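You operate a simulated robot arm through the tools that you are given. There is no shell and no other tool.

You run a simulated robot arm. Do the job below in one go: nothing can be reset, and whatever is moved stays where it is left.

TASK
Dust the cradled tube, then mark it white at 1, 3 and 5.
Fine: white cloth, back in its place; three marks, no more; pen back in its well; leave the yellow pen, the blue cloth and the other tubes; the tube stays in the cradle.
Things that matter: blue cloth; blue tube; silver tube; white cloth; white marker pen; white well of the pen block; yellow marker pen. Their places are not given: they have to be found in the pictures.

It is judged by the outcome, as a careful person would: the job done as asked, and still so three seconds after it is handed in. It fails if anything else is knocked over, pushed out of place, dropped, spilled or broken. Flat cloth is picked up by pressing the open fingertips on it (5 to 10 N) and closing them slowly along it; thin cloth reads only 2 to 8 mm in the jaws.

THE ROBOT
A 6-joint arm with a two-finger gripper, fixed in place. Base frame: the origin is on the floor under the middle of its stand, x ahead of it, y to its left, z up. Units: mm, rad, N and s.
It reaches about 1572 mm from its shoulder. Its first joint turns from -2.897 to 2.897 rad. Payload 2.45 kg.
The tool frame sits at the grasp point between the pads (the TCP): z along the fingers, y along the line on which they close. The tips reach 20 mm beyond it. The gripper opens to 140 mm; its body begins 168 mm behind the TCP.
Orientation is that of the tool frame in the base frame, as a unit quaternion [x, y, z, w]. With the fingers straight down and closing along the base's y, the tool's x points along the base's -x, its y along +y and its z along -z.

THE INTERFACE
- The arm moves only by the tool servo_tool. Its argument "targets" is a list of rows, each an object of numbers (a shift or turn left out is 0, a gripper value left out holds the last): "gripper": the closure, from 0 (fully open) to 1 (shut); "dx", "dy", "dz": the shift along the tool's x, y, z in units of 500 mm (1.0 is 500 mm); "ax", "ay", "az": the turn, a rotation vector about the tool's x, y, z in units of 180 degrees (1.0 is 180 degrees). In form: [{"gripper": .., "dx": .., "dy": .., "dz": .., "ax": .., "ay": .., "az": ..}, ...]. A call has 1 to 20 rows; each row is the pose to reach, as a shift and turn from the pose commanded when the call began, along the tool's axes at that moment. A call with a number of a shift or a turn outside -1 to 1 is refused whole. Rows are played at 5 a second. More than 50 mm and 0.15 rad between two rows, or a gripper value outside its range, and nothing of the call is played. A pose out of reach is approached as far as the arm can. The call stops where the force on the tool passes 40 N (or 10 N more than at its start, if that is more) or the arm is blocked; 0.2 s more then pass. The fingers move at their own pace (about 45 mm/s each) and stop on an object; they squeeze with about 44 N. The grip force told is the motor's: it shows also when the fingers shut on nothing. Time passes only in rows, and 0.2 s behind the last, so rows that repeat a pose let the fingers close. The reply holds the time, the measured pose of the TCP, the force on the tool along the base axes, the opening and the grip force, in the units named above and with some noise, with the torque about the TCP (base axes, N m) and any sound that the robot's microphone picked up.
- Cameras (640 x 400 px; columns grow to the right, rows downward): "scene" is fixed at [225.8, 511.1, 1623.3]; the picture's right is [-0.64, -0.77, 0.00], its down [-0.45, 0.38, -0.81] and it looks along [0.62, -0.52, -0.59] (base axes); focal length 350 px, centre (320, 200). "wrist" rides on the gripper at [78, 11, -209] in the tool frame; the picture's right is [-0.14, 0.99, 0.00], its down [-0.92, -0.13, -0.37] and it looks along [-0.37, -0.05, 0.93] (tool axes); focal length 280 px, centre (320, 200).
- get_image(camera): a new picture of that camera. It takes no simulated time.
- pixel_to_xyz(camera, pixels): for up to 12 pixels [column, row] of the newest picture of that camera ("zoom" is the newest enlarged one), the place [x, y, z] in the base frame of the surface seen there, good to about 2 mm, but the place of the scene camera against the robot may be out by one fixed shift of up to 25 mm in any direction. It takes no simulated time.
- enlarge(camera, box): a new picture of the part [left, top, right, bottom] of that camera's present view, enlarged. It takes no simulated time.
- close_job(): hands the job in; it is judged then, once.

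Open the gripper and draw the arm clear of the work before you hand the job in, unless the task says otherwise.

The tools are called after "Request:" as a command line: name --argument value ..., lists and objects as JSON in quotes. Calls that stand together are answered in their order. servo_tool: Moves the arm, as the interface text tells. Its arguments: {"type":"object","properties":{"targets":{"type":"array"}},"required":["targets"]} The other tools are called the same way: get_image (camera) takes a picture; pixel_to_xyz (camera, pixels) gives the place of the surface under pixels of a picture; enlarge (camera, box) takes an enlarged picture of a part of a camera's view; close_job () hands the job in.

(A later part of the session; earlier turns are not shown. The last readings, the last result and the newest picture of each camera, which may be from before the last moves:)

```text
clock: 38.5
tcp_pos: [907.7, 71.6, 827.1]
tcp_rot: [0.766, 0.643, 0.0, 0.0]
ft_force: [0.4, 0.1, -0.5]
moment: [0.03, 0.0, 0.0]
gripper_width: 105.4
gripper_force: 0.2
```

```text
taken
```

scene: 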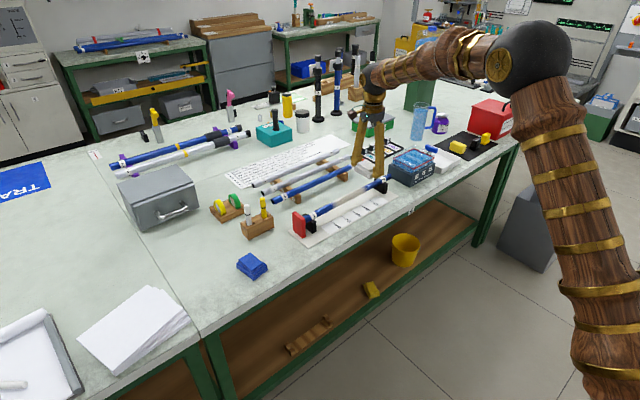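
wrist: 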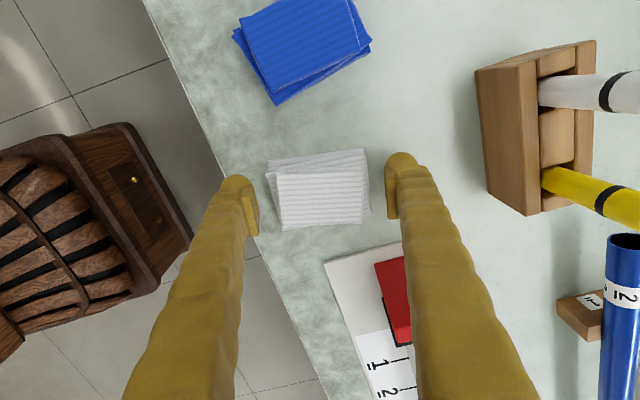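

The cloth lies back where it was. I rise straight up 173 mm and move over the white pen at about (1067,99.5), squaring the jaws to the base axes, to get a close look at the pen from above.

Request:
servo_tool --targets '[{"gripper": 0.25, "dz": -0.04}, {"dz": -0.12}, {"dz": -0.2}, {"dz": -0.28}, {"dz": -0.346}, {"dx": 0.0221, "dy": 0.0608, "dz": -0.346, "az": -0.0111}, {"dx": 0.0442, "dy": 0.1216, "dz": -0.346, "az": -0.0222}, {"dx": 0.0664, "dy": 0.1824, "dz": -0.346, "az": -0.0333}, {"dx": 0.0885, "dy": 0.2432, "dz": -0.346, "az": -0.0444}, {"dx": 0.1106, "dy": 0.304, "dz": -0.346, "az": -0.0556}, {"dx": 0.1106, "dy": 0.304, "dz": -0.346, "az": -0.0556}]'

Request:
get_image --camera "wrist"

Request:
enlarge --camera "scene" --box '[190, 170, 330, 290]'

```text
clock: 41.0
tcp_pos: [1065.6, 99.4, 999.7]
tcp_rot: [0.708, 0.707, 0.0, 0.0]
ft_force: [-0.3, 0.0, -0.6]
moment: [0.01, 0.01, 0.01]
gripper_width: 105.0
gripper_force: 0.1
```

```text
taken
```

wrist: 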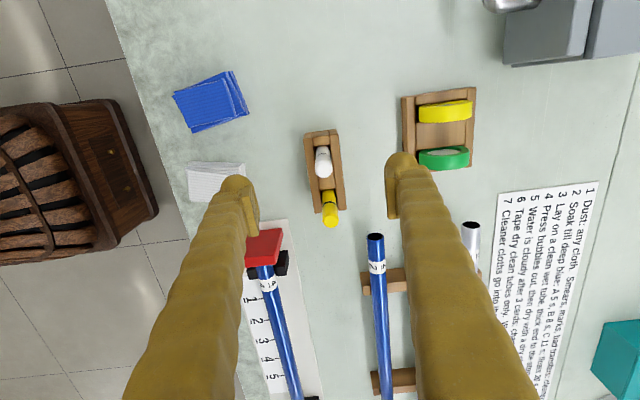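

```text
3.33 times, centred on (260, 230) of scene
```

zoom: 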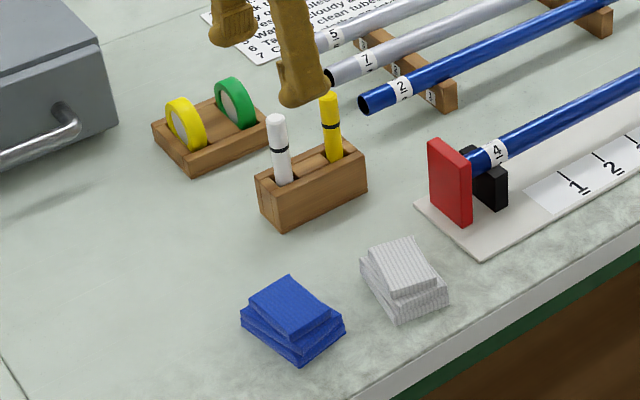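

The pen's top shows at about (323,160). I enlarge to measure the pens, the block and the tapes behind precisely.

Request:
enlarge --camera "wrist" --box '[290, 110, 370, 240]'

Request:
pixel_to_xyz --camera "wrist" --pixels '[[322, 154], [321, 158], [322, 161], [325, 158], [331, 221], [330, 214], [445, 113], [443, 158], [407, 170], [375, 238], [322, 135], [327, 185]]'

```text
3.08 times, centred on (330, 175) of wrist
```

zoom: 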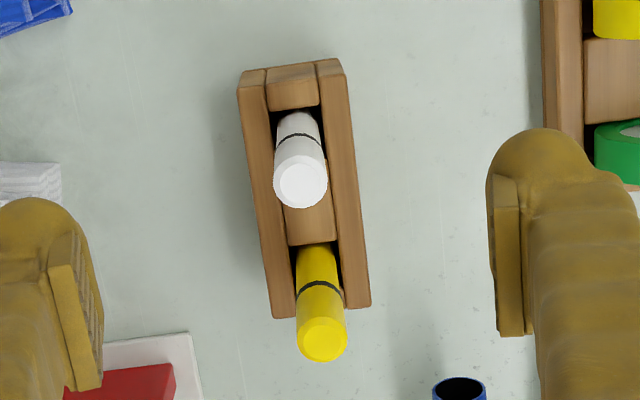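

```text
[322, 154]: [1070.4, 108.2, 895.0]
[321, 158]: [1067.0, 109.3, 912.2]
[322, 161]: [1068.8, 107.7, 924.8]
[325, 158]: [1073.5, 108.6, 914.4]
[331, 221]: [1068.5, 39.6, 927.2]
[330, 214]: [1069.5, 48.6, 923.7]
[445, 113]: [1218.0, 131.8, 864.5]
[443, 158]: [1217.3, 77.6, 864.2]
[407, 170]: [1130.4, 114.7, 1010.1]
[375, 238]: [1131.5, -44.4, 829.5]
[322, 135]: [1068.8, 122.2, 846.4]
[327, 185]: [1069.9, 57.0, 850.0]
```

The white pen's top centre is at zoom (301,182) and the yellow's at (322,340). I measure these.

Request:
pixel_to_xyz --camera "zoom" --pixels '[[301, 182], [285, 182], [317, 182], [301, 168], [301, 200], [322, 340], [298, 140], [298, 120], [245, 100], [335, 75], [360, 290], [290, 85]]'

```text
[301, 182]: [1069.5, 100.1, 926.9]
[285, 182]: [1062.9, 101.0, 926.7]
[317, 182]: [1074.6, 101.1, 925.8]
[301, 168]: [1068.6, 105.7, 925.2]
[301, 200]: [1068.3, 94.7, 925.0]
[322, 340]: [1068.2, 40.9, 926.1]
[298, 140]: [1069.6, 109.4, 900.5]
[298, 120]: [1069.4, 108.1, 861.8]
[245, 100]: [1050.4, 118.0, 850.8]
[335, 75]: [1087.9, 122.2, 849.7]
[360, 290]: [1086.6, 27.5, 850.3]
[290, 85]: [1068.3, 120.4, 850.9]
```

The pen's axis is at about (1068.7,100.2) with the top at 926. I centre over it, narrow the jaws to 70 mm and go down to z≈900, fingers on either side of the pen along x.

Request:
servo_tool --targets '[{"gripper": 0.5, "dx": 0.0014, "dy": 0.0034, "dz": 0.0}, {"dx": 0.0014, "dy": 0.0034, "dz": 0.0}, {"dx": 0.0014, "dy": 0.0034, "dz": 0.05}, {"dx": 0.0014, "dy": 0.0034, "dz": 0.1}, {"dx": 0.0014, "dy": 0.0034, "dz": 0.15}, {"dx": 0.0014, "dy": 0.0034, "dz": 0.18}, {"dx": 0.0014, "dy": 0.0034, "dz": 0.2}, {"dx": 0.0014, "dy": 0.0034, "dz": 0.2}]'

Request:
get_image --camera "wrist"

Request:
enlarge --camera "scene" --box '[210, 150, 310, 250]'

```text
clock: 42.8
tcp_pos: [1069.3, 99.6, 899.4]
tcp_rot: [0.707, 0.708, 0.001, 0.001]
ft_force: [0.5, 0.6, -0.3]
moment: [0.04, -0.02, -0.03]
gripper_width: 70.0
gripper_force: 0.0
```

```text
taken
```

wrist: 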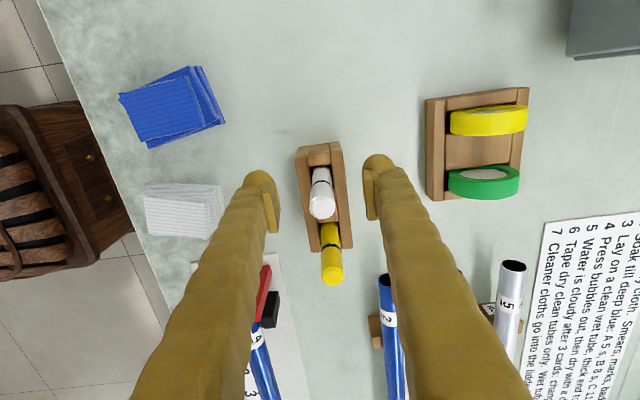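

```text
4.00 times, centred on (260, 200) of scene
```

zoom: 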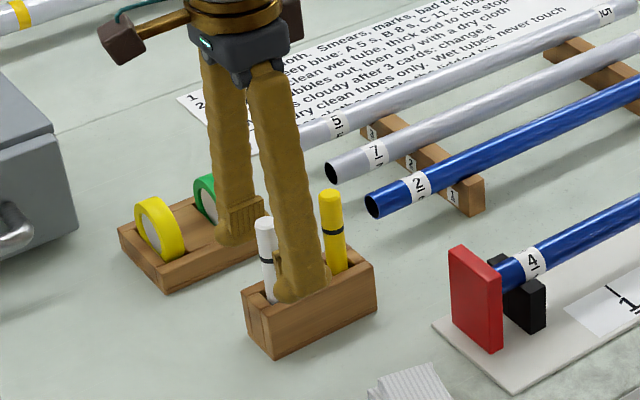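

The pen at (322,195) is centred between the fingers at (275..365). I close on it stepwise.

Request:
servo_tool --targets '[{"gripper": 0.6}, {"gripper": 0.7}, {"gripper": 0.78}, {"gripper": 0.84}, {"gripper": 0.88}, {"gripper": 0.92}, {"gripper": 0.95}, {"gripper": 0.95}]'

Request:
get_image --camera "wrist"

```text
clock: 44.5
tcp_pos: [1068.6, 100.6, 899.9]
tcp_rot: [0.707, 0.707, 0.0, 0.0]
ft_force: [0.0, 0.2, 0.4]
moment: [-0.02, 0.0, -0.02]
gripper_width: 13.9
gripper_force: 40.3
```

```text
taken
```

wrist: 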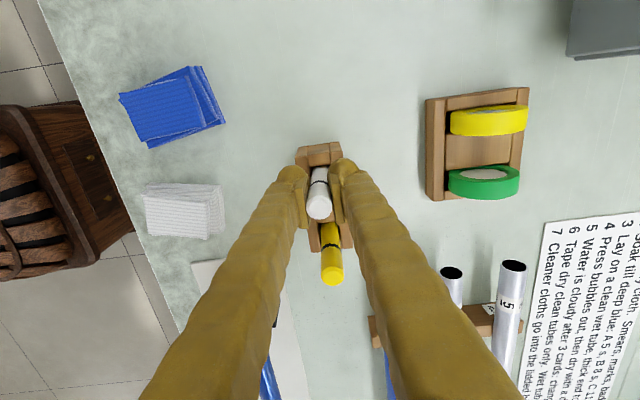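

The jaws hold the pen (13.9 mm, 40 N). I lift it straight up out of the well, slowly at first, to about z≈1000.

Request:
servo_tool --targets '[{"gripper": 0.95, "dz": -0.01}, {"dz": -0.025}, {"dz": -0.045}, {"dz": -0.07}, {"dz": -0.1}, {"dz": -0.14}, {"dz": -0.18}, {"dz": -0.21}, {"dz": -0.21}]'

Request:
get_image --camera "wrist"

Request:
get_image --camera "scene"

Request:
enlarge --camera "scene" --box '[200, 120, 310, 250]'

```text
clock: 46.5
tcp_pos: [1069.1, 100.6, 1004.5]
tcp_rot: [0.707, 0.707, 0.0, 0.001]
ft_force: [0.1, -0.4, -0.1]
moment: [0.01, 0.01, -0.01]
gripper_width: 13.7
gripper_force: 40.3
```

```text
taken
```

wrist: 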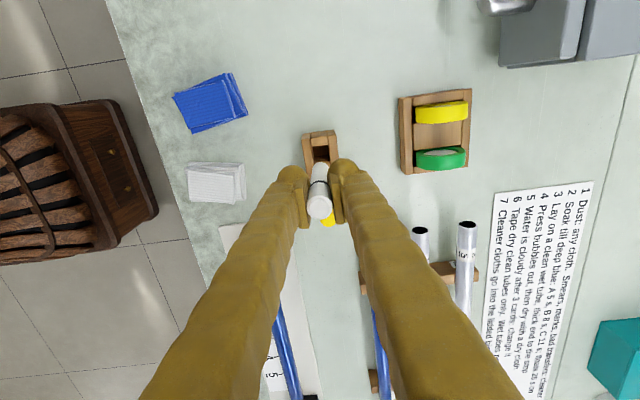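

```text
taken
```

scene: 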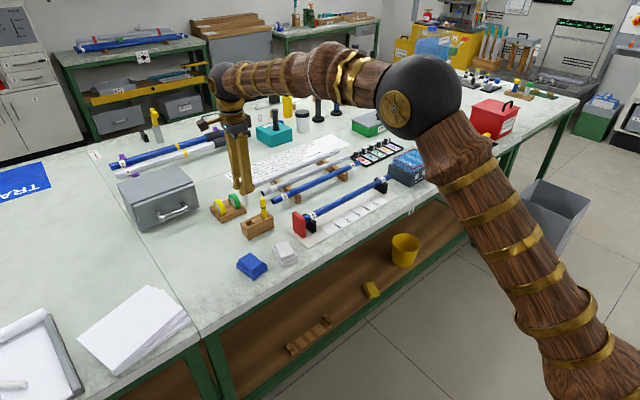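

```text
3.08 times, centred on (255, 185) of scene
```

zoom: 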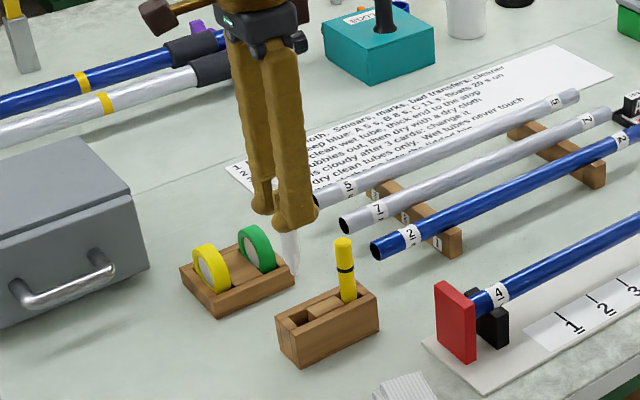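

The pen is out, tip down at about scene (247,210). I enlarge around the tip to measure its length below the grasp point.

Request:
enlarge --camera "scene" --box '[225, 175, 275, 225]'

```text
8.00 times, centred on (250, 200) of scene
```

zoom: 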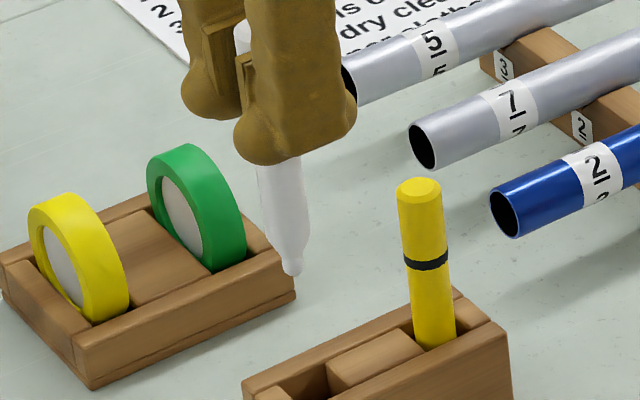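

Request:
pixel_to_xyz --camera "zoom" --pixels '[[292, 270], [291, 274], [285, 230], [280, 180], [300, 150], [418, 188], [425, 258], [290, 265], [293, 262], [285, 200]]'

```text
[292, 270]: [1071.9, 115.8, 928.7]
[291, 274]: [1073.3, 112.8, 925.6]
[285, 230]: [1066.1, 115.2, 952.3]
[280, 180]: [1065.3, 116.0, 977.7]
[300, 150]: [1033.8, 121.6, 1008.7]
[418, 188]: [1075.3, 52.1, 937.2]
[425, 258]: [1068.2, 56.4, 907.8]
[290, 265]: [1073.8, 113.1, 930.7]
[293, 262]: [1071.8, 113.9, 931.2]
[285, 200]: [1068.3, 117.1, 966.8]
```

Correcting with the yellow pen's known top, the tip is about 91 mm below the grasp point, so it should touch the tube (top ≈866.5) at TCP z≈957. I lift 30 mm more to clear the yellow pen and move over station 1 at (960,−154.5), stopping the tip some 28 mm above the tube.

Request:
servo_tool --targets '[{"gripper": 0.95, "dz": -0.03}, {"dz": -0.06}, {"dx": -0.0728, "dy": -0.0311, "dz": -0.06}, {"dx": -0.1455, "dy": -0.0621, "dz": -0.06}, {"dx": -0.2183, "dy": -0.0932, "dz": -0.06}, {"dx": -0.2911, "dy": -0.1242, "dz": -0.06}, {"dx": -0.3639, "dy": -0.1553, "dz": -0.06}, {"dx": -0.4366, "dy": -0.1863, "dz": -0.06}, {"dx": -0.5094, "dy": -0.2174, "dz": -0.06}, {"dx": -0.5094, "dy": -0.2174, "dz": -0.01}, {"dx": -0.5094, "dy": -0.2174, "dz": 0.04}, {"dx": -0.5094, "dy": -0.2174, "dz": 0.04}]'

Request:
get_image --camera "wrist"

Request:
enlarge --camera "scene" --box '[290, 150, 390, 240]'

```text
clock: 49.1
tcp_pos: [961.1, -153.7, 984.2]
tcp_rot: [0.707, 0.707, 0.0, 0.001]
ft_force: [0.5, 0.4, -0.4]
moment: [0.01, -0.05, 0.0]
gripper_width: 13.8
gripper_force: 40.6
```

```text
taken
```

wrist: 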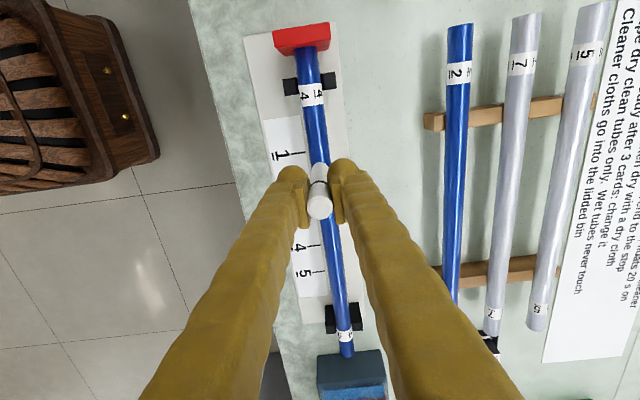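

```text
4.44 times, centred on (340, 195) of scene
```

zoom: 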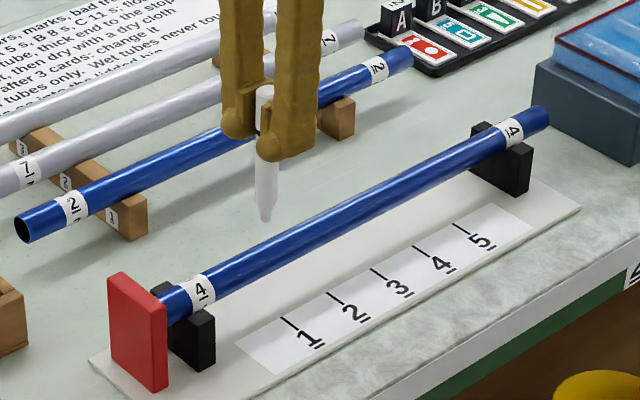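

The tip is at zoom (264,216) and the ticks at (290,324), (335,299), (378,274), (420,251), (462,229). I measure tip, ticks and tube in the same view so that the camera's shift cancels.

Request:
pixel_to_xyz --camera "zoom" --pixels '[[264, 214], [264, 205], [290, 324], [336, 299], [379, 275], [421, 252], [462, 229], [264, 190], [265, 253], [268, 262], [320, 230]]'

Request:
enlarge --camera "wrist" --box '[240, 90, 400, 330]'

```text
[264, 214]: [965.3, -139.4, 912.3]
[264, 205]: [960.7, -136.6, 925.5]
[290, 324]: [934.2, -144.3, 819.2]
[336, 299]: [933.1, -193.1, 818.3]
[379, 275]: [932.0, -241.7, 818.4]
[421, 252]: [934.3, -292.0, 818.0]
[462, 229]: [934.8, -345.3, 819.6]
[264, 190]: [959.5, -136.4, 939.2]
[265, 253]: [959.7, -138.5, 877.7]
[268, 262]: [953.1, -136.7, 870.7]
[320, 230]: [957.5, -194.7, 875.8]
```

```text
1.67 times, centred on (320, 210) of wrist
```

zoom: 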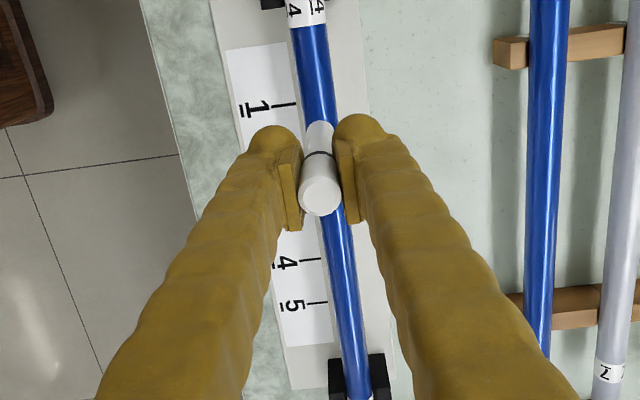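

Pen and ticks agree within about 2 mm in this view (pen axis ≈ −141 against tick 1 at ≈ −144 in the scene camera's own frame). I re-measure the ticks with the wrist camera from here.

Request:
pixel_to_xyz --camera "zoom" --pixels '[[286, 104], [280, 105], [292, 103], [312, 260], [317, 260], [316, 303], [322, 303], [318, 70], [305, 70], [330, 70], [345, 280], [335, 220]]'

```text
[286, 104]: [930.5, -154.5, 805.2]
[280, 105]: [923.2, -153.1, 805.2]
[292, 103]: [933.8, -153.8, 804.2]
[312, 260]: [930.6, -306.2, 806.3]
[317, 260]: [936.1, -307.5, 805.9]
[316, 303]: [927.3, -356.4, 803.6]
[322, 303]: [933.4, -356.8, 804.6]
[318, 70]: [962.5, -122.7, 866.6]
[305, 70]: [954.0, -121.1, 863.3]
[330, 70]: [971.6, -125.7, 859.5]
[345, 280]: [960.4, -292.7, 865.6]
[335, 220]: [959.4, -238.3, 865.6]
```

Wrist ticks average to −154.5, −255 and −355.5, with the tube's axis at x≈960.5. I lower the pen over y=−155 to about 4–5 mm above the expected touch and read the force.

Request:
servo_tool --targets '[{"gripper": 0.95, "dx": -0.001, "dy": 0.001, "dz": 0.016}, {"dx": -0.001, "dy": 0.001, "dz": 0.03}, {"dx": -0.001, "dy": 0.001, "dz": 0.04}, {"dx": -0.001, "dy": 0.001, "dz": 0.044}, {"dx": -0.001, "dy": 0.001, "dz": 0.044}]'

Request:
enlarge --camera "scene" --box '[310, 175, 370, 225]'

```text
clock: 50.4
tcp_pos: [960.4, -154.8, 960.9]
tcp_rot: [0.707, 0.707, 0.001, 0.0]
ft_force: [-0.5, 0.3, -0.9]
moment: [-0.01, -0.02, 0.0]
gripper_width: 14.1
gripper_force: 40.7
```

```text
8.00 times, centred on (340, 200) of scene
```

zoom: 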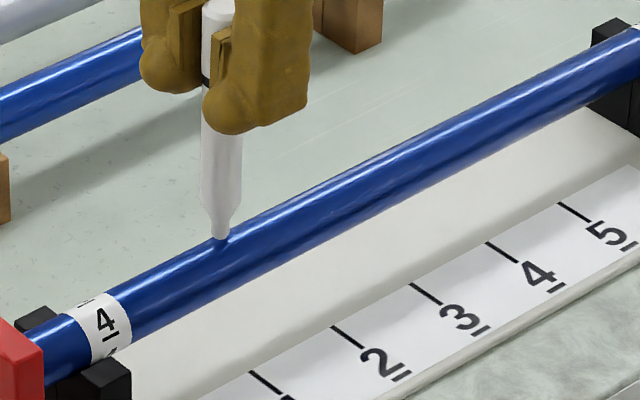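

The tip at zoom (222,236) is just above the tube and there's no force yet. I step down 1 mm at a time.

Request:
servo_tool --targets '[{"gripper": 0.95, "dz": 0.002}, {"dz": 0.004}, {"dz": 0.004}]'

```text
clock: 51.1
tcp_pos: [960.0, -154.6, 960.6]
tcp_rot: [0.707, 0.707, 0.0, 0.001]
ft_force: [-1.0, -0.6, -0.3]
moment: [0.03, 0.02, 0.03]
gripper_width: 14.2
gripper_force: 40.6
```

No contact yet at a commanded z≈961. I step down another 1.5 mm in half-millimetre steps.

Request:
servo_tool --targets '[{"gripper": 0.95, "dz": 0.001}, {"dz": 0.002}, {"dz": 0.003}, {"dz": 0.003}]'

```text
clock: 52.1
tcp_pos: [960.2, -154.6, 959.6]
tcp_rot: [0.707, 0.707, 0.001, 0.0]
ft_force: [-0.3, -0.7, 2.4]
moment: [-0.07, -0.01, -0.02]
gripper_width: 14.1
gripper_force: 40.8
```

A first push of 2.4 N shows the tip touching at z≈959.5. I look closely, and hold for a moment to confirm the force.

Request:
servo_tool --targets '[{"gripper": 0.95, "dz": 0.0}, {"dz": 0.0}]'

Request:
enlarge --camera "scene" --box '[315, 190, 355, 220]'

```text
clock: 52.8
tcp_pos: [960.4, -154.9, 959.3]
tcp_rot: [0.707, 0.707, 0.0, 0.0]
ft_force: [-0.2, -0.8, 4.5]
moment: [0.01, 0.01, -0.01]
gripper_width: 13.8
gripper_force: 39.9
```

```text
13.33 times, centred on (335, 205) of scene
```

zoom: 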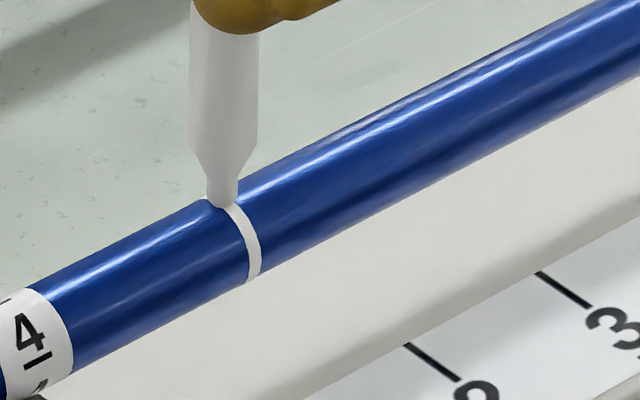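

A white ring has appeared at station 1, with 4.5 N on the tip. I lift straight up 25 mm, move to y=−255 above station 3, and come down to 2.5 mm above the touch height.

Request:
servo_tool --targets '[{"gripper": 0.95, "dz": -0.01}, {"dz": -0.03}, {"dz": -0.05}, {"dx": -0.067, "dz": -0.05}, {"dx": -0.134, "dz": -0.05}, {"dx": -0.2, "dz": -0.05}, {"dx": -0.2, "dz": -0.05}]'

Request:
enlarge --camera "scene" --box '[300, 160, 400, 235]'

Request:
get_image --camera "wrist"

```text
clock: 54.4
tcp_pos: [958.1, -255.0, 983.4]
tcp_rot: [0.706, 0.708, 0.001, 0.0]
ft_force: [-0.4, -0.2, -0.8]
moment: [-0.01, -0.02, -0.02]
gripper_width: 13.8
gripper_force: 40.7
```

```text
5.33 times, centred on (350, 198) of scene
```

zoom: 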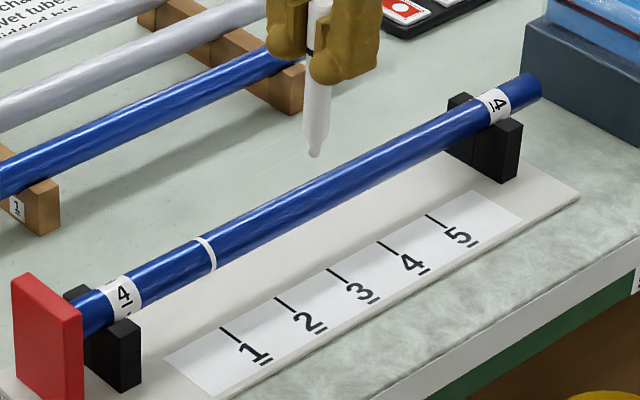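

```text
taken
```

wrist: 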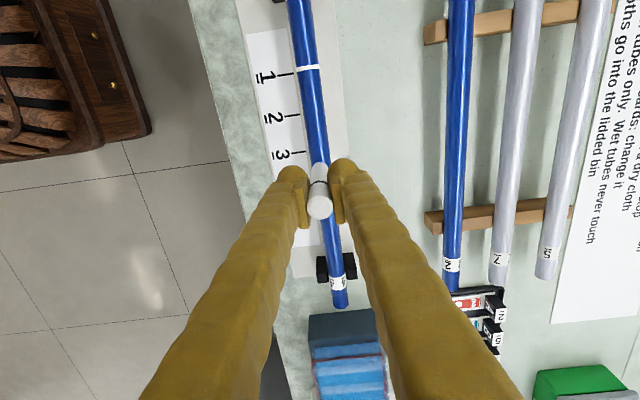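

The first ring is at wrist (307,68) beside tick 1 at (287,74). I measure both to check the offset along y.

Request:
pixel_to_xyz --camera "wrist" --pixels '[[308, 67], [304, 68], [286, 74], [290, 73], [292, 115], [298, 153], [312, 66], [295, 153]]'

Request:
enlarge --camera "wrist" --box '[240, 40, 360, 180]'

```text
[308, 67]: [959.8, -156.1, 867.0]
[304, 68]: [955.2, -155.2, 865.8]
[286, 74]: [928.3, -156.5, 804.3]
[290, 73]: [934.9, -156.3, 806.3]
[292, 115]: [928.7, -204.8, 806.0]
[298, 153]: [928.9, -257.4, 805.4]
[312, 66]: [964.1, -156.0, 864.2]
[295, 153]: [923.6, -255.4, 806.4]
```

```text
2.86 times, centred on (300, 110) of wrist
```

zoom: 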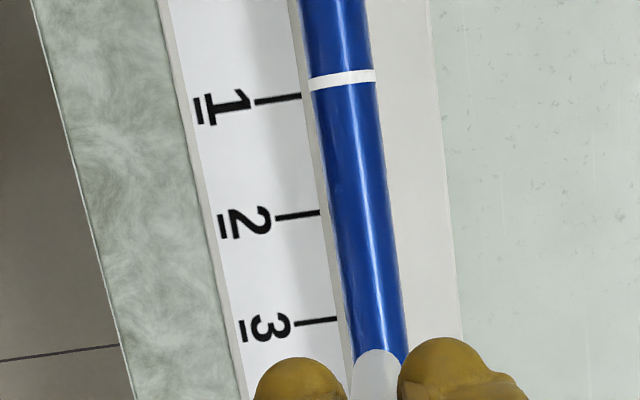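

Ring and tick 1 agree within 1 mm. I lower at station 3 to just above the touch height.

Request:
servo_tool --targets '[{"gripper": 0.95, "dz": 0.02}, {"dz": 0.036}, {"dz": 0.044}, {"dz": 0.047}, {"dz": 0.048}, {"dz": 0.048}]'

```text
clock: 55.8
tcp_pos: [960.2, -256.1, 960.7]
tcp_rot: [0.707, 0.707, 0.0, 0.001]
ft_force: [1.2, -1.0, 0.4]
moment: [-0.01, 0.0, 0.0]
gripper_width: 14.0
gripper_force: 40.3
```

No contact yet at a commanded z≈960.5. I go down 1 mm in two half steps and hold.

Request:
servo_tool --targets '[{"gripper": 0.95, "dz": 0.001}, {"dz": 0.002}, {"dz": 0.002}, {"dz": 0.002}]'

Request:
enlarge --camera "scene" --box '[330, 175, 370, 205]'

```text
clock: 56.8
tcp_pos: [959.4, -255.3, 959.7]
tcp_rot: [0.707, 0.707, 0.001, 0.0]
ft_force: [0.1, -0.3, 1.4]
moment: [-0.02, -0.05, 0.01]
gripper_width: 13.7
gripper_force: 40.3
```

```text
13.33 times, centred on (350, 190) of scene
```

zoom: 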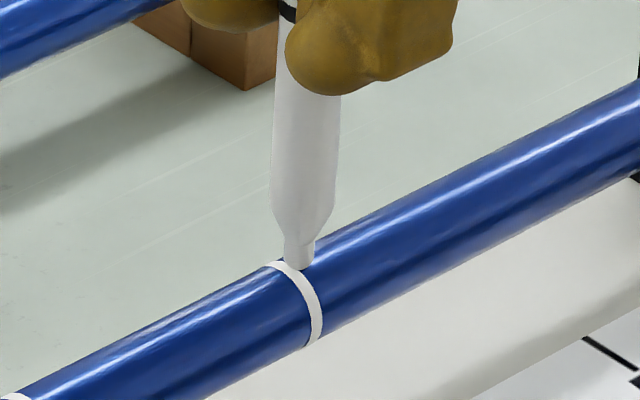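

The second ring is there at station 3. I lift 25 mm, move to y=−355 above station 5 and look.

Request:
servo_tool --targets '[{"gripper": 0.95, "dz": -0.01}, {"dz": -0.03}, {"dz": -0.05}, {"dx": -0.067, "dz": -0.05}, {"dx": -0.134, "dz": -0.05}, {"dx": -0.2, "dz": -0.05}, {"dx": -0.2, "dz": -0.05}]'

Request:
enlarge --camera "scene" --box '[300, 150, 410, 235]'

Request:
get_image --camera "wrist"

```text
clock: 58.4
tcp_pos: [958.7, -354.4, 983.7]
tcp_rot: [0.707, 0.707, 0.0, 0.001]
ft_force: [0.6, -0.3, -0.7]
moment: [0.02, 0.02, -0.03]
gripper_width: 13.7
gripper_force: 40.2
```

```text
4.71 times, centred on (355, 192) of scene
```

zoom: 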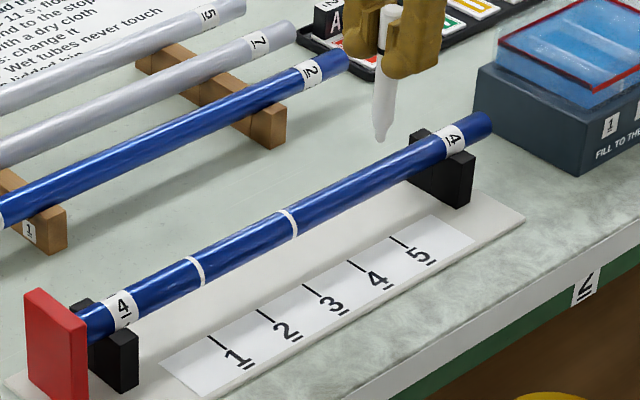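

```text
taken
```

wrist: 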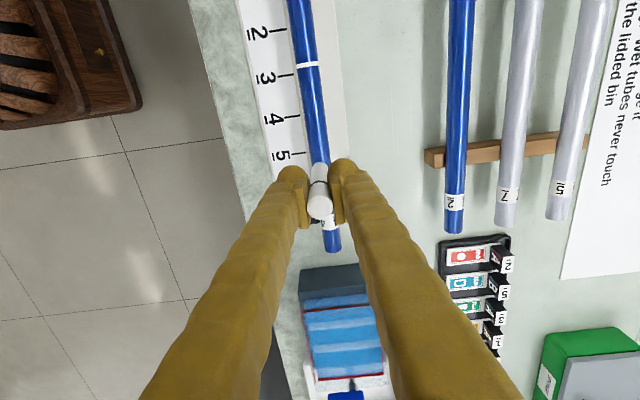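

Two rings stand beside ticks 1 and 3. I measure ring 3, tick 3 and tick 5 in this wrist view before marking station 5.

Request:
pixel_to_xyz --camera "wrist" --pixels '[[308, 64], [304, 65], [287, 75], [292, 115], [298, 153], [300, 153], [294, 154], [325, 222]]'

Request:
servo_tool --targets '[{"gripper": 0.95, "dz": 0.02}, {"dz": 0.036}, {"dz": 0.044}, {"dz": 0.047}, {"dz": 0.048}, {"dz": 0.048}]'

```text
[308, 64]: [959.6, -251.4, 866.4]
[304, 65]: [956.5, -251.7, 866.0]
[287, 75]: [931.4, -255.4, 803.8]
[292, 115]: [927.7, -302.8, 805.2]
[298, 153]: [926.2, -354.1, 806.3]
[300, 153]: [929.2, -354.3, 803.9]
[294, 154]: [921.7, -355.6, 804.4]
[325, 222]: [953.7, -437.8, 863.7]
```

```text
clock: 59.8
tcp_pos: [959.6, -354.3, 958.9]
tcp_rot: [0.707, 0.708, 0.001, 0.001]
ft_force: [0.0, -0.1, -0.9]
moment: [-0.03, -0.02, 0.01]
gripper_width: 13.9
gripper_force: 40.1
```

Ring 3 read about −251.5 against tick 3 at −255, so before touching I check this with an enlarged wrist view.

Request:
enlarge --camera "wrist" --box '[240, 0, 360, 180]'

Request:
enlarge --camera "scene" --box '[320, 160, 400, 220]'

```text
2.22 times, centred on (300, 90) of wrist
```

zoom: 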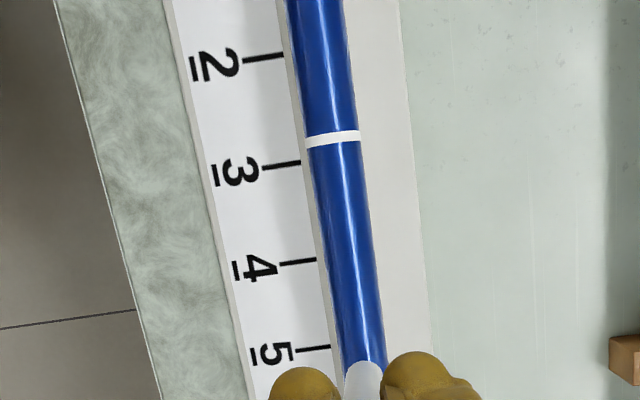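

```text
6.67 times, centred on (360, 190) of scene
```

zoom: 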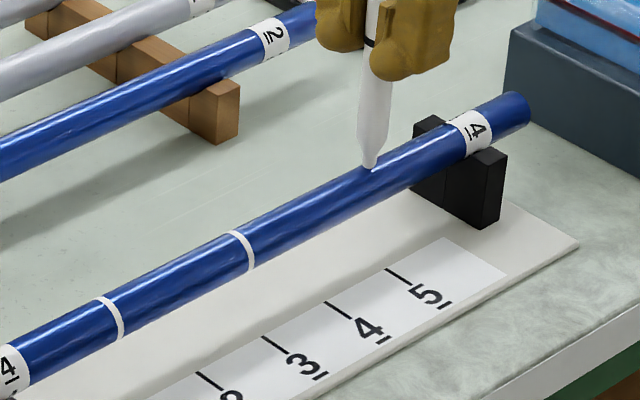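

I measure rings 1 and 3 and ticks 2–5 in this scene zoom, so the fixed shift cancels.

Request:
pixel_to_xyz --camera "zoom" --pixels '[[236, 236], [245, 248], [107, 304], [116, 318], [277, 347], [341, 311], [400, 277], [210, 382], [371, 165], [270, 343], [334, 307], [394, 273]]'

```text
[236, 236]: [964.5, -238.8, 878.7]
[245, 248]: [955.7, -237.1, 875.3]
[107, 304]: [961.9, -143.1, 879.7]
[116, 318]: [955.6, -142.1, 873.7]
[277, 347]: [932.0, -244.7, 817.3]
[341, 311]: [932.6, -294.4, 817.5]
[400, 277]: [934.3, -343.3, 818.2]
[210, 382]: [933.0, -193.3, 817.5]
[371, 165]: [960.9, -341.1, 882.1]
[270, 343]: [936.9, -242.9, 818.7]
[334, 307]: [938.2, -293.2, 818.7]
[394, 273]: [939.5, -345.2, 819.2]
```

Ring 1 sits on its tick, while ring 3 reads about 4–5 mm toward the stop; the tip runs roughly 1–2 mm to the +y side of the grasp point. For station 5 I lift 4 mm, shift 1.5 mm toward −y, and come back to the same height above the tube.

Request:
servo_tool --targets '[{"gripper": 0.95, "dz": -0.008}, {"dx": -0.003, "dz": -0.008}, {"dx": -0.003, "dz": -0.004}, {"dx": -0.003, "dz": 0.0}, {"dx": -0.003, "dz": 0.0}]'

Request:
enlarge --camera "scene" --box '[355, 160, 395, 200]'

```text
clock: 61.0
tcp_pos: [958.9, -356.6, 960.7]
tcp_rot: [0.708, 0.707, 0.0, 0.0]
ft_force: [0.0, 0.1, -0.6]
moment: [0.02, -0.01, 0.0]
gripper_width: 14.2
gripper_force: 40.7
```

```text
10.00 times, centred on (375, 180) of scene
```

zoom: 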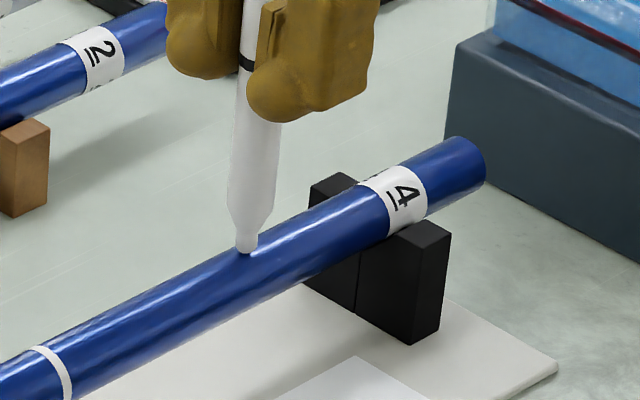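

The tip at zoom (246,248) hovers over the tube beside tick 5, with no mark yet. I step down 1 mm in half steps and hold.

Request:
servo_tool --targets '[{"gripper": 0.95, "dz": 0.001}, {"dz": 0.002}, {"dz": 0.002}, {"dz": 0.002}]'

Request:
enlarge --camera "scene" --box '[355, 160, 395, 200]'

```text
clock: 62.0
tcp_pos: [959.4, -355.8, 959.2]
tcp_rot: [0.707, 0.707, 0.0, 0.001]
ft_force: [0.4, 0.1, -0.6]
moment: [0.02, -0.01, -0.01]
gripper_width: 14.2
gripper_force: 41.2
```

```text
10.00 times, centred on (375, 180) of scene
```

zoom: 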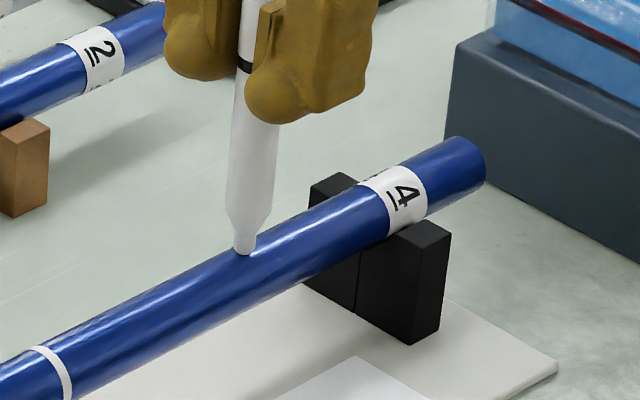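

No contact yet here at a commanded z≈959.5. I go down another 1 mm in half steps and hold.

Request:
servo_tool --targets '[{"gripper": 0.95, "dz": 0.001}, {"dz": 0.001}, {"dz": 0.002}, {"dz": 0.002}]'

Request:
enlarge --camera "scene" --box '[355, 160, 395, 200]'

```text
clock: 63.0
tcp_pos: [961.0, -356.6, 957.7]
tcp_rot: [0.707, 0.707, 0.001, 0.0]
ft_force: [-0.1, 0.0, 7.5]
moment: [0.08, -0.03, -0.01]
gripper_width: 13.7
gripper_force: 41.0
```

```text
10.00 times, centred on (375, 180) of scene
```

zoom: 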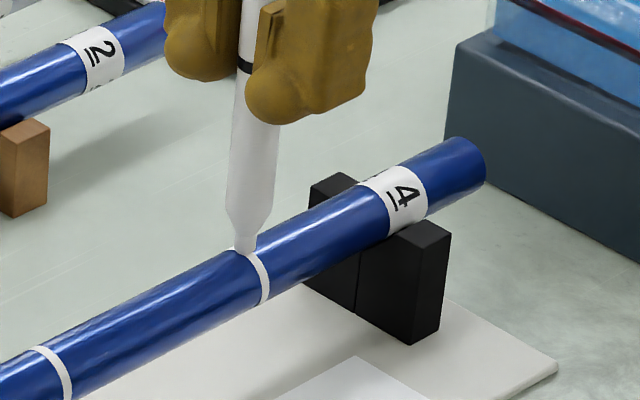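

The third ring is made at station 5 (7.5 N). I lift straight up and check all three rings.

Request:
servo_tool --targets '[{"gripper": 0.95, "dz": -0.01}, {"dz": -0.04}, {"dz": -0.1}, {"dz": -0.15}, {"dz": -0.15}]'

Request:
enlarge --camera "scene" --box '[300, 150, 400, 235]'

Request:
get_image --camera "wrist"

```text
clock: 64.2
tcp_pos: [961.5, -357.8, 1033.0]
tcp_rot: [0.707, 0.707, 0.001, 0.0]
ft_force: [-0.4, -0.1, -0.3]
moment: [0.01, 0.0, 0.0]
gripper_width: 13.7
gripper_force: 40.1
```

```text
4.71 times, centred on (350, 192) of scene
```

zoom: 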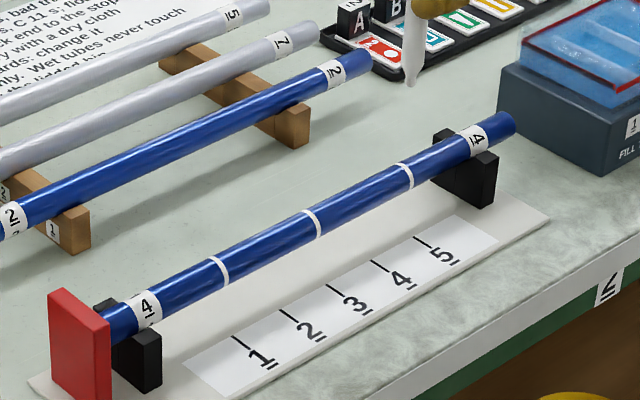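

```text
taken
```

wrist: 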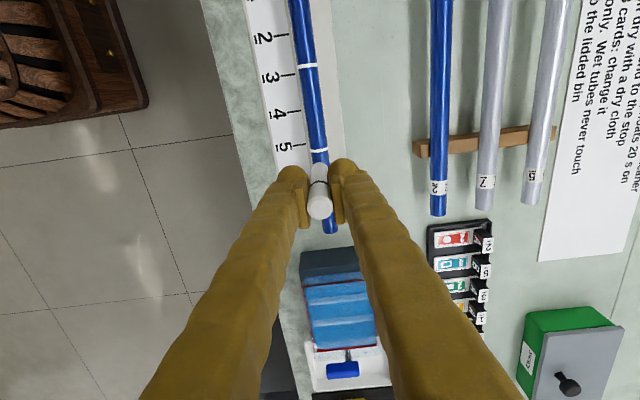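

All three rings are visible. I measure them against the ticks in both pictures.

Request:
pixel_to_xyz --camera "zoom" --pixels '[[222, 268], [317, 220], [409, 173], [240, 342], [287, 315], [336, 291], [381, 265], [424, 243]]'

Request:
pixel_to_xyz --camera "wrist" --pixels '[[319, 150], [316, 150], [308, 65], [292, 145], [298, 144], [281, 75], [285, 74], [290, 111], [294, 110], [323, 149]]'

```text
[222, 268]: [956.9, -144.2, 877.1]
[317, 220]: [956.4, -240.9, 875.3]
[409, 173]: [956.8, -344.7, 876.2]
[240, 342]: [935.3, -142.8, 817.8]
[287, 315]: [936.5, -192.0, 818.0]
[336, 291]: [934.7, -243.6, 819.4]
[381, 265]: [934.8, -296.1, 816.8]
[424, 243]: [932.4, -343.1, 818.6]
```

```text
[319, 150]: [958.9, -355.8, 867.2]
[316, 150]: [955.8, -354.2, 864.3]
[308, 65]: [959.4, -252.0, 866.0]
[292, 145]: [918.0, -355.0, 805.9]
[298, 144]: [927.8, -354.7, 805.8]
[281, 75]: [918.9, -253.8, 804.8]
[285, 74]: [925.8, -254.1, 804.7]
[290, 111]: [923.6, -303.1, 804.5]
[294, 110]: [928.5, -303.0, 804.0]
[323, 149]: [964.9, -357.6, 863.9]
```

Rings: −355.8 vs tick 5 at −355, −252 vs tick 3 at −254, ring 1 on its tick; good. I raise to z≈1055 and carry the pen back above its well at (1068.7,100.2).

Request:
servo_tool --targets '[{"gripper": 0.95, "dz": -0.043}, {"dx": 0.083, "dy": 0.0197, "dz": -0.043}, {"dx": 0.1661, "dy": 0.0393, "dz": -0.043}, {"dx": 0.2491, "dy": 0.059, "dz": -0.043}, {"dx": 0.3321, "dy": 0.0787, "dz": -0.043}, {"dx": 0.4152, "dy": 0.0984, "dz": -0.043}, {"dx": 0.4982, "dy": 0.118, "dz": -0.043}, {"dx": 0.5813, "dy": 0.1377, "dz": -0.043}, {"dx": 0.6643, "dy": 0.1574, "dz": -0.043}, {"dx": 0.7473, "dy": 0.1771, "dz": -0.043}, {"dx": 0.8304, "dy": 0.1967, "dz": -0.043}, {"dx": 0.9134, "dy": 0.2164, "dz": -0.043}, {"dx": 0.9134, "dy": 0.2164, "dz": -0.043}]'

Request:
get_image --camera "wrist"

Request:
enlarge --camera "scene" --box '[220, 160, 300, 250]'

```text
clock: 67.0
tcp_pos: [1069.0, 101.7, 1054.9]
tcp_rot: [0.707, 0.707, 0.001, 0.0]
ft_force: [-0.4, -0.2, -0.6]
moment: [-0.01, -0.01, -0.02]
gripper_width: 13.9
gripper_force: 40.6
```

```text
taken
```

wrist: 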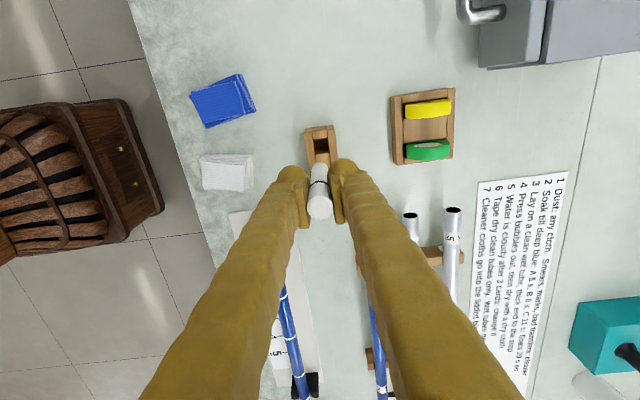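

```text
4.44 times, centred on (260, 205) of scene
```

zoom: 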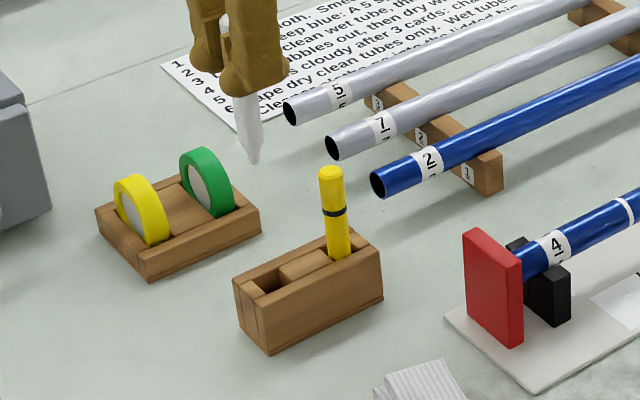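

The pen is above its well. I lower it until the tip is about 20 mm above the block and check the line-up.

Request:
servo_tool --targets '[{"gripper": 0.95, "dz": 0.06}, {"dz": 0.12}, {"dz": 0.17}, {"dz": 0.18}, {"dz": 0.18}]'

Request:
enlarge --camera "wrist" --box '[270, 100, 370, 240]'

Request:
enlarge --camera "scene" --box '[230, 180, 290, 240]'

```text
clock: 68.2
tcp_pos: [1068.5, 99.8, 963.3]
tcp_rot: [0.707, 0.707, 0.0, 0.0]
ft_force: [0.0, -0.8, -0.8]
moment: [-0.01, -0.01, 0.02]
gripper_width: 13.7
gripper_force: 40.5
```

```text
2.86 times, centred on (320, 170) of wrist
```

zoom: 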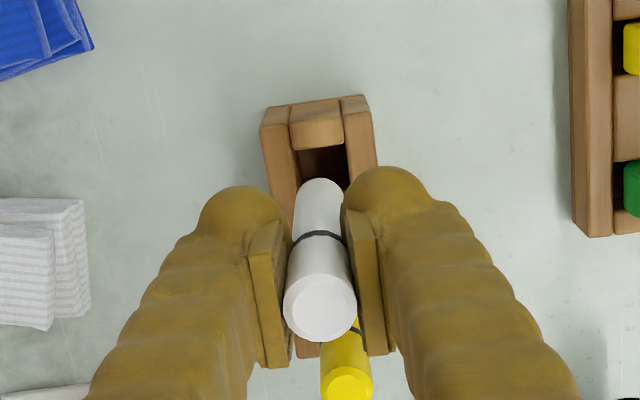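

```text
6.67 times, centred on (260, 210) of scene
```

zoom: 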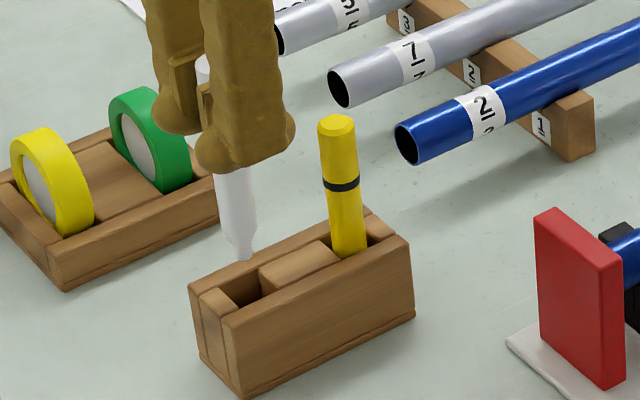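

The tip at zoom (243,257) lines up with the well's opening around (243,290). I lower it slowly into the well, watching the force.

Request:
servo_tool --targets '[{"gripper": 0.95, "dz": 0.02}, {"dz": 0.035}, {"dz": 0.045}, {"dz": 0.055}, {"dz": 0.065}, {"dz": 0.065}]'

Request:
enlarge --camera "scene" --box '[230, 180, 290, 240]'

```text
clock: 69.5
tcp_pos: [1068.2, 100.1, 932.6]
tcp_rot: [0.707, 0.707, 0.001, 0.001]
ft_force: [0.2, 0.0, -0.4]
moment: [-0.02, -0.04, -0.02]
gripper_width: 13.9
gripper_force: 39.8
```

```text
6.67 times, centred on (260, 210) of scene
```

zoom: 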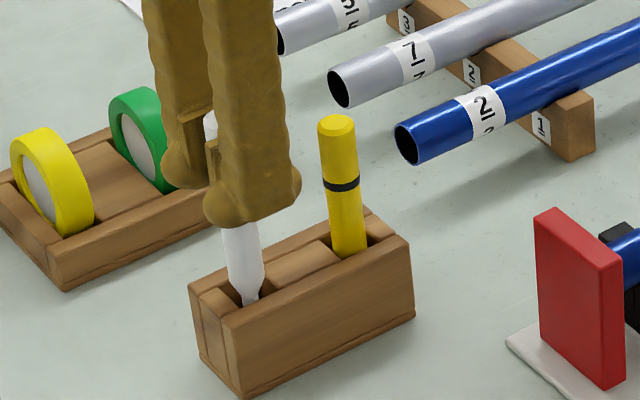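

The tip is inside the well with no side force. I continue down in 5 mm steps to about z≈903.

Request:
servo_tool --targets '[{"gripper": 0.95, "dz": 0.01}, {"dz": 0.02}, {"dz": 0.03}, {"dz": 0.04}, {"dz": 0.05}, {"dz": 0.055}, {"dz": 0.059}, {"dz": 0.059}]'

Request:
enlarge --camera "scene" --box '[230, 180, 290, 240]'

```text
clock: 71.3
tcp_pos: [1068.5, 100.4, 901.5]
tcp_rot: [0.706, 0.708, 0.0, 0.0]
ft_force: [-1.3, 0.6, -0.5]
moment: [-0.01, 0.01, 0.03]
gripper_width: 13.8
gripper_force: 40.1
```

```text
6.67 times, centred on (260, 210) of scene
```

zoom: 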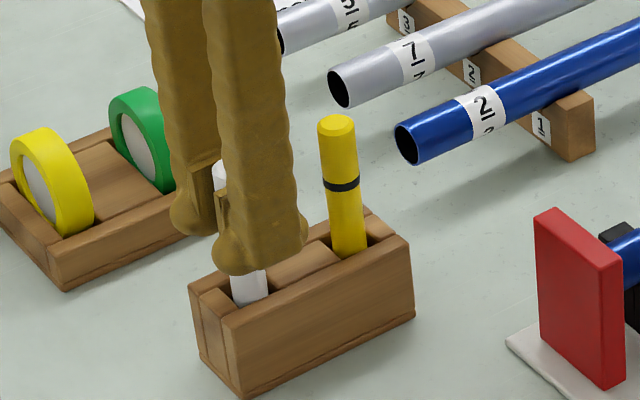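

No bottom contact yet at z≈902. I step down by about 1 mm at a time.

Request:
servo_tool --targets '[{"gripper": 0.95, "dz": 0.002}, {"dz": 0.004}, {"dz": 0.005}, {"dz": 0.005}]'

```text
clock: 72.3
tcp_pos: [1068.4, 99.6, 899.1]
tcp_rot: [0.707, 0.707, 0.001, 0.001]
ft_force: [0.2, 0.5, -0.1]
moment: [0.0, -0.01, 0.02]
gripper_width: 13.8
gripper_force: 40.3
```

Still none at a commanded z≈900.5, about the original grasp height. I go down another 1.5 mm in half steps.

Request:
servo_tool --targets '[{"gripper": 0.95, "dz": 0.001}, {"dz": 0.002}, {"dz": 0.003}, {"dz": 0.003}]'

```text
clock: 73.3
tcp_pos: [1067.9, 100.4, 898.6]
tcp_rot: [0.707, 0.708, 0.0, 0.0]
ft_force: [-0.2, 1.3, 9.0]
moment: [0.17, -0.01, 0.01]
gripper_width: 13.9
gripper_force: 39.9
```

The pen stands on the bottom of the well (9 N). I ease up slightly and open the jaws stepwise to 70 mm.

Request:
servo_tool --targets '[{"gripper": 0.95, "dz": -0.001}, {"gripper": 0.88, "dz": -0.001}, {"gripper": 0.85, "dz": -0.001}, {"gripper": 0.8, "dz": -0.001}, {"gripper": 0.7, "dz": -0.001}, {"gripper": 0.6, "dz": -0.001}, {"gripper": 0.5, "dz": -0.001}, {"gripper": 0.5, "dz": -0.001}]'

Request:
get_image --camera "wrist"

Request:
enlarge --camera "scene" --box '[230, 180, 290, 240]'

```text
clock: 75.2
tcp_pos: [1068.2, 100.1, 898.6]
tcp_rot: [0.707, 0.707, 0.0, 0.001]
ft_force: [0.2, 0.6, -0.1]
moment: [0.02, -0.01, 0.02]
gripper_width: 70.1
gripper_force: 0.1
```

```text
taken
```

wrist: 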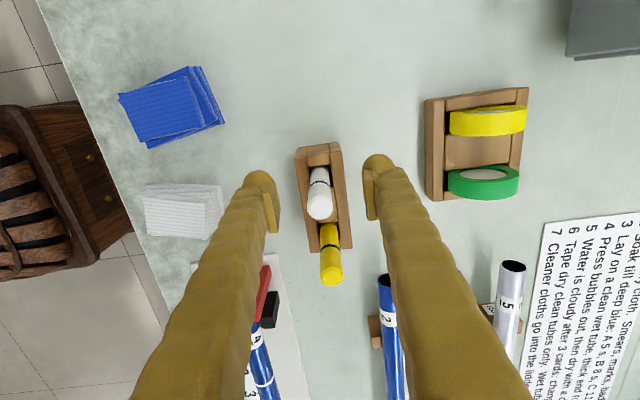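

```text
6.67 times, centred on (260, 210) of scene
```

zoom: 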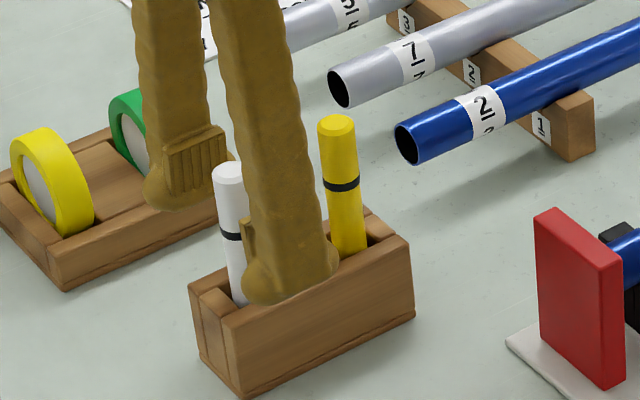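

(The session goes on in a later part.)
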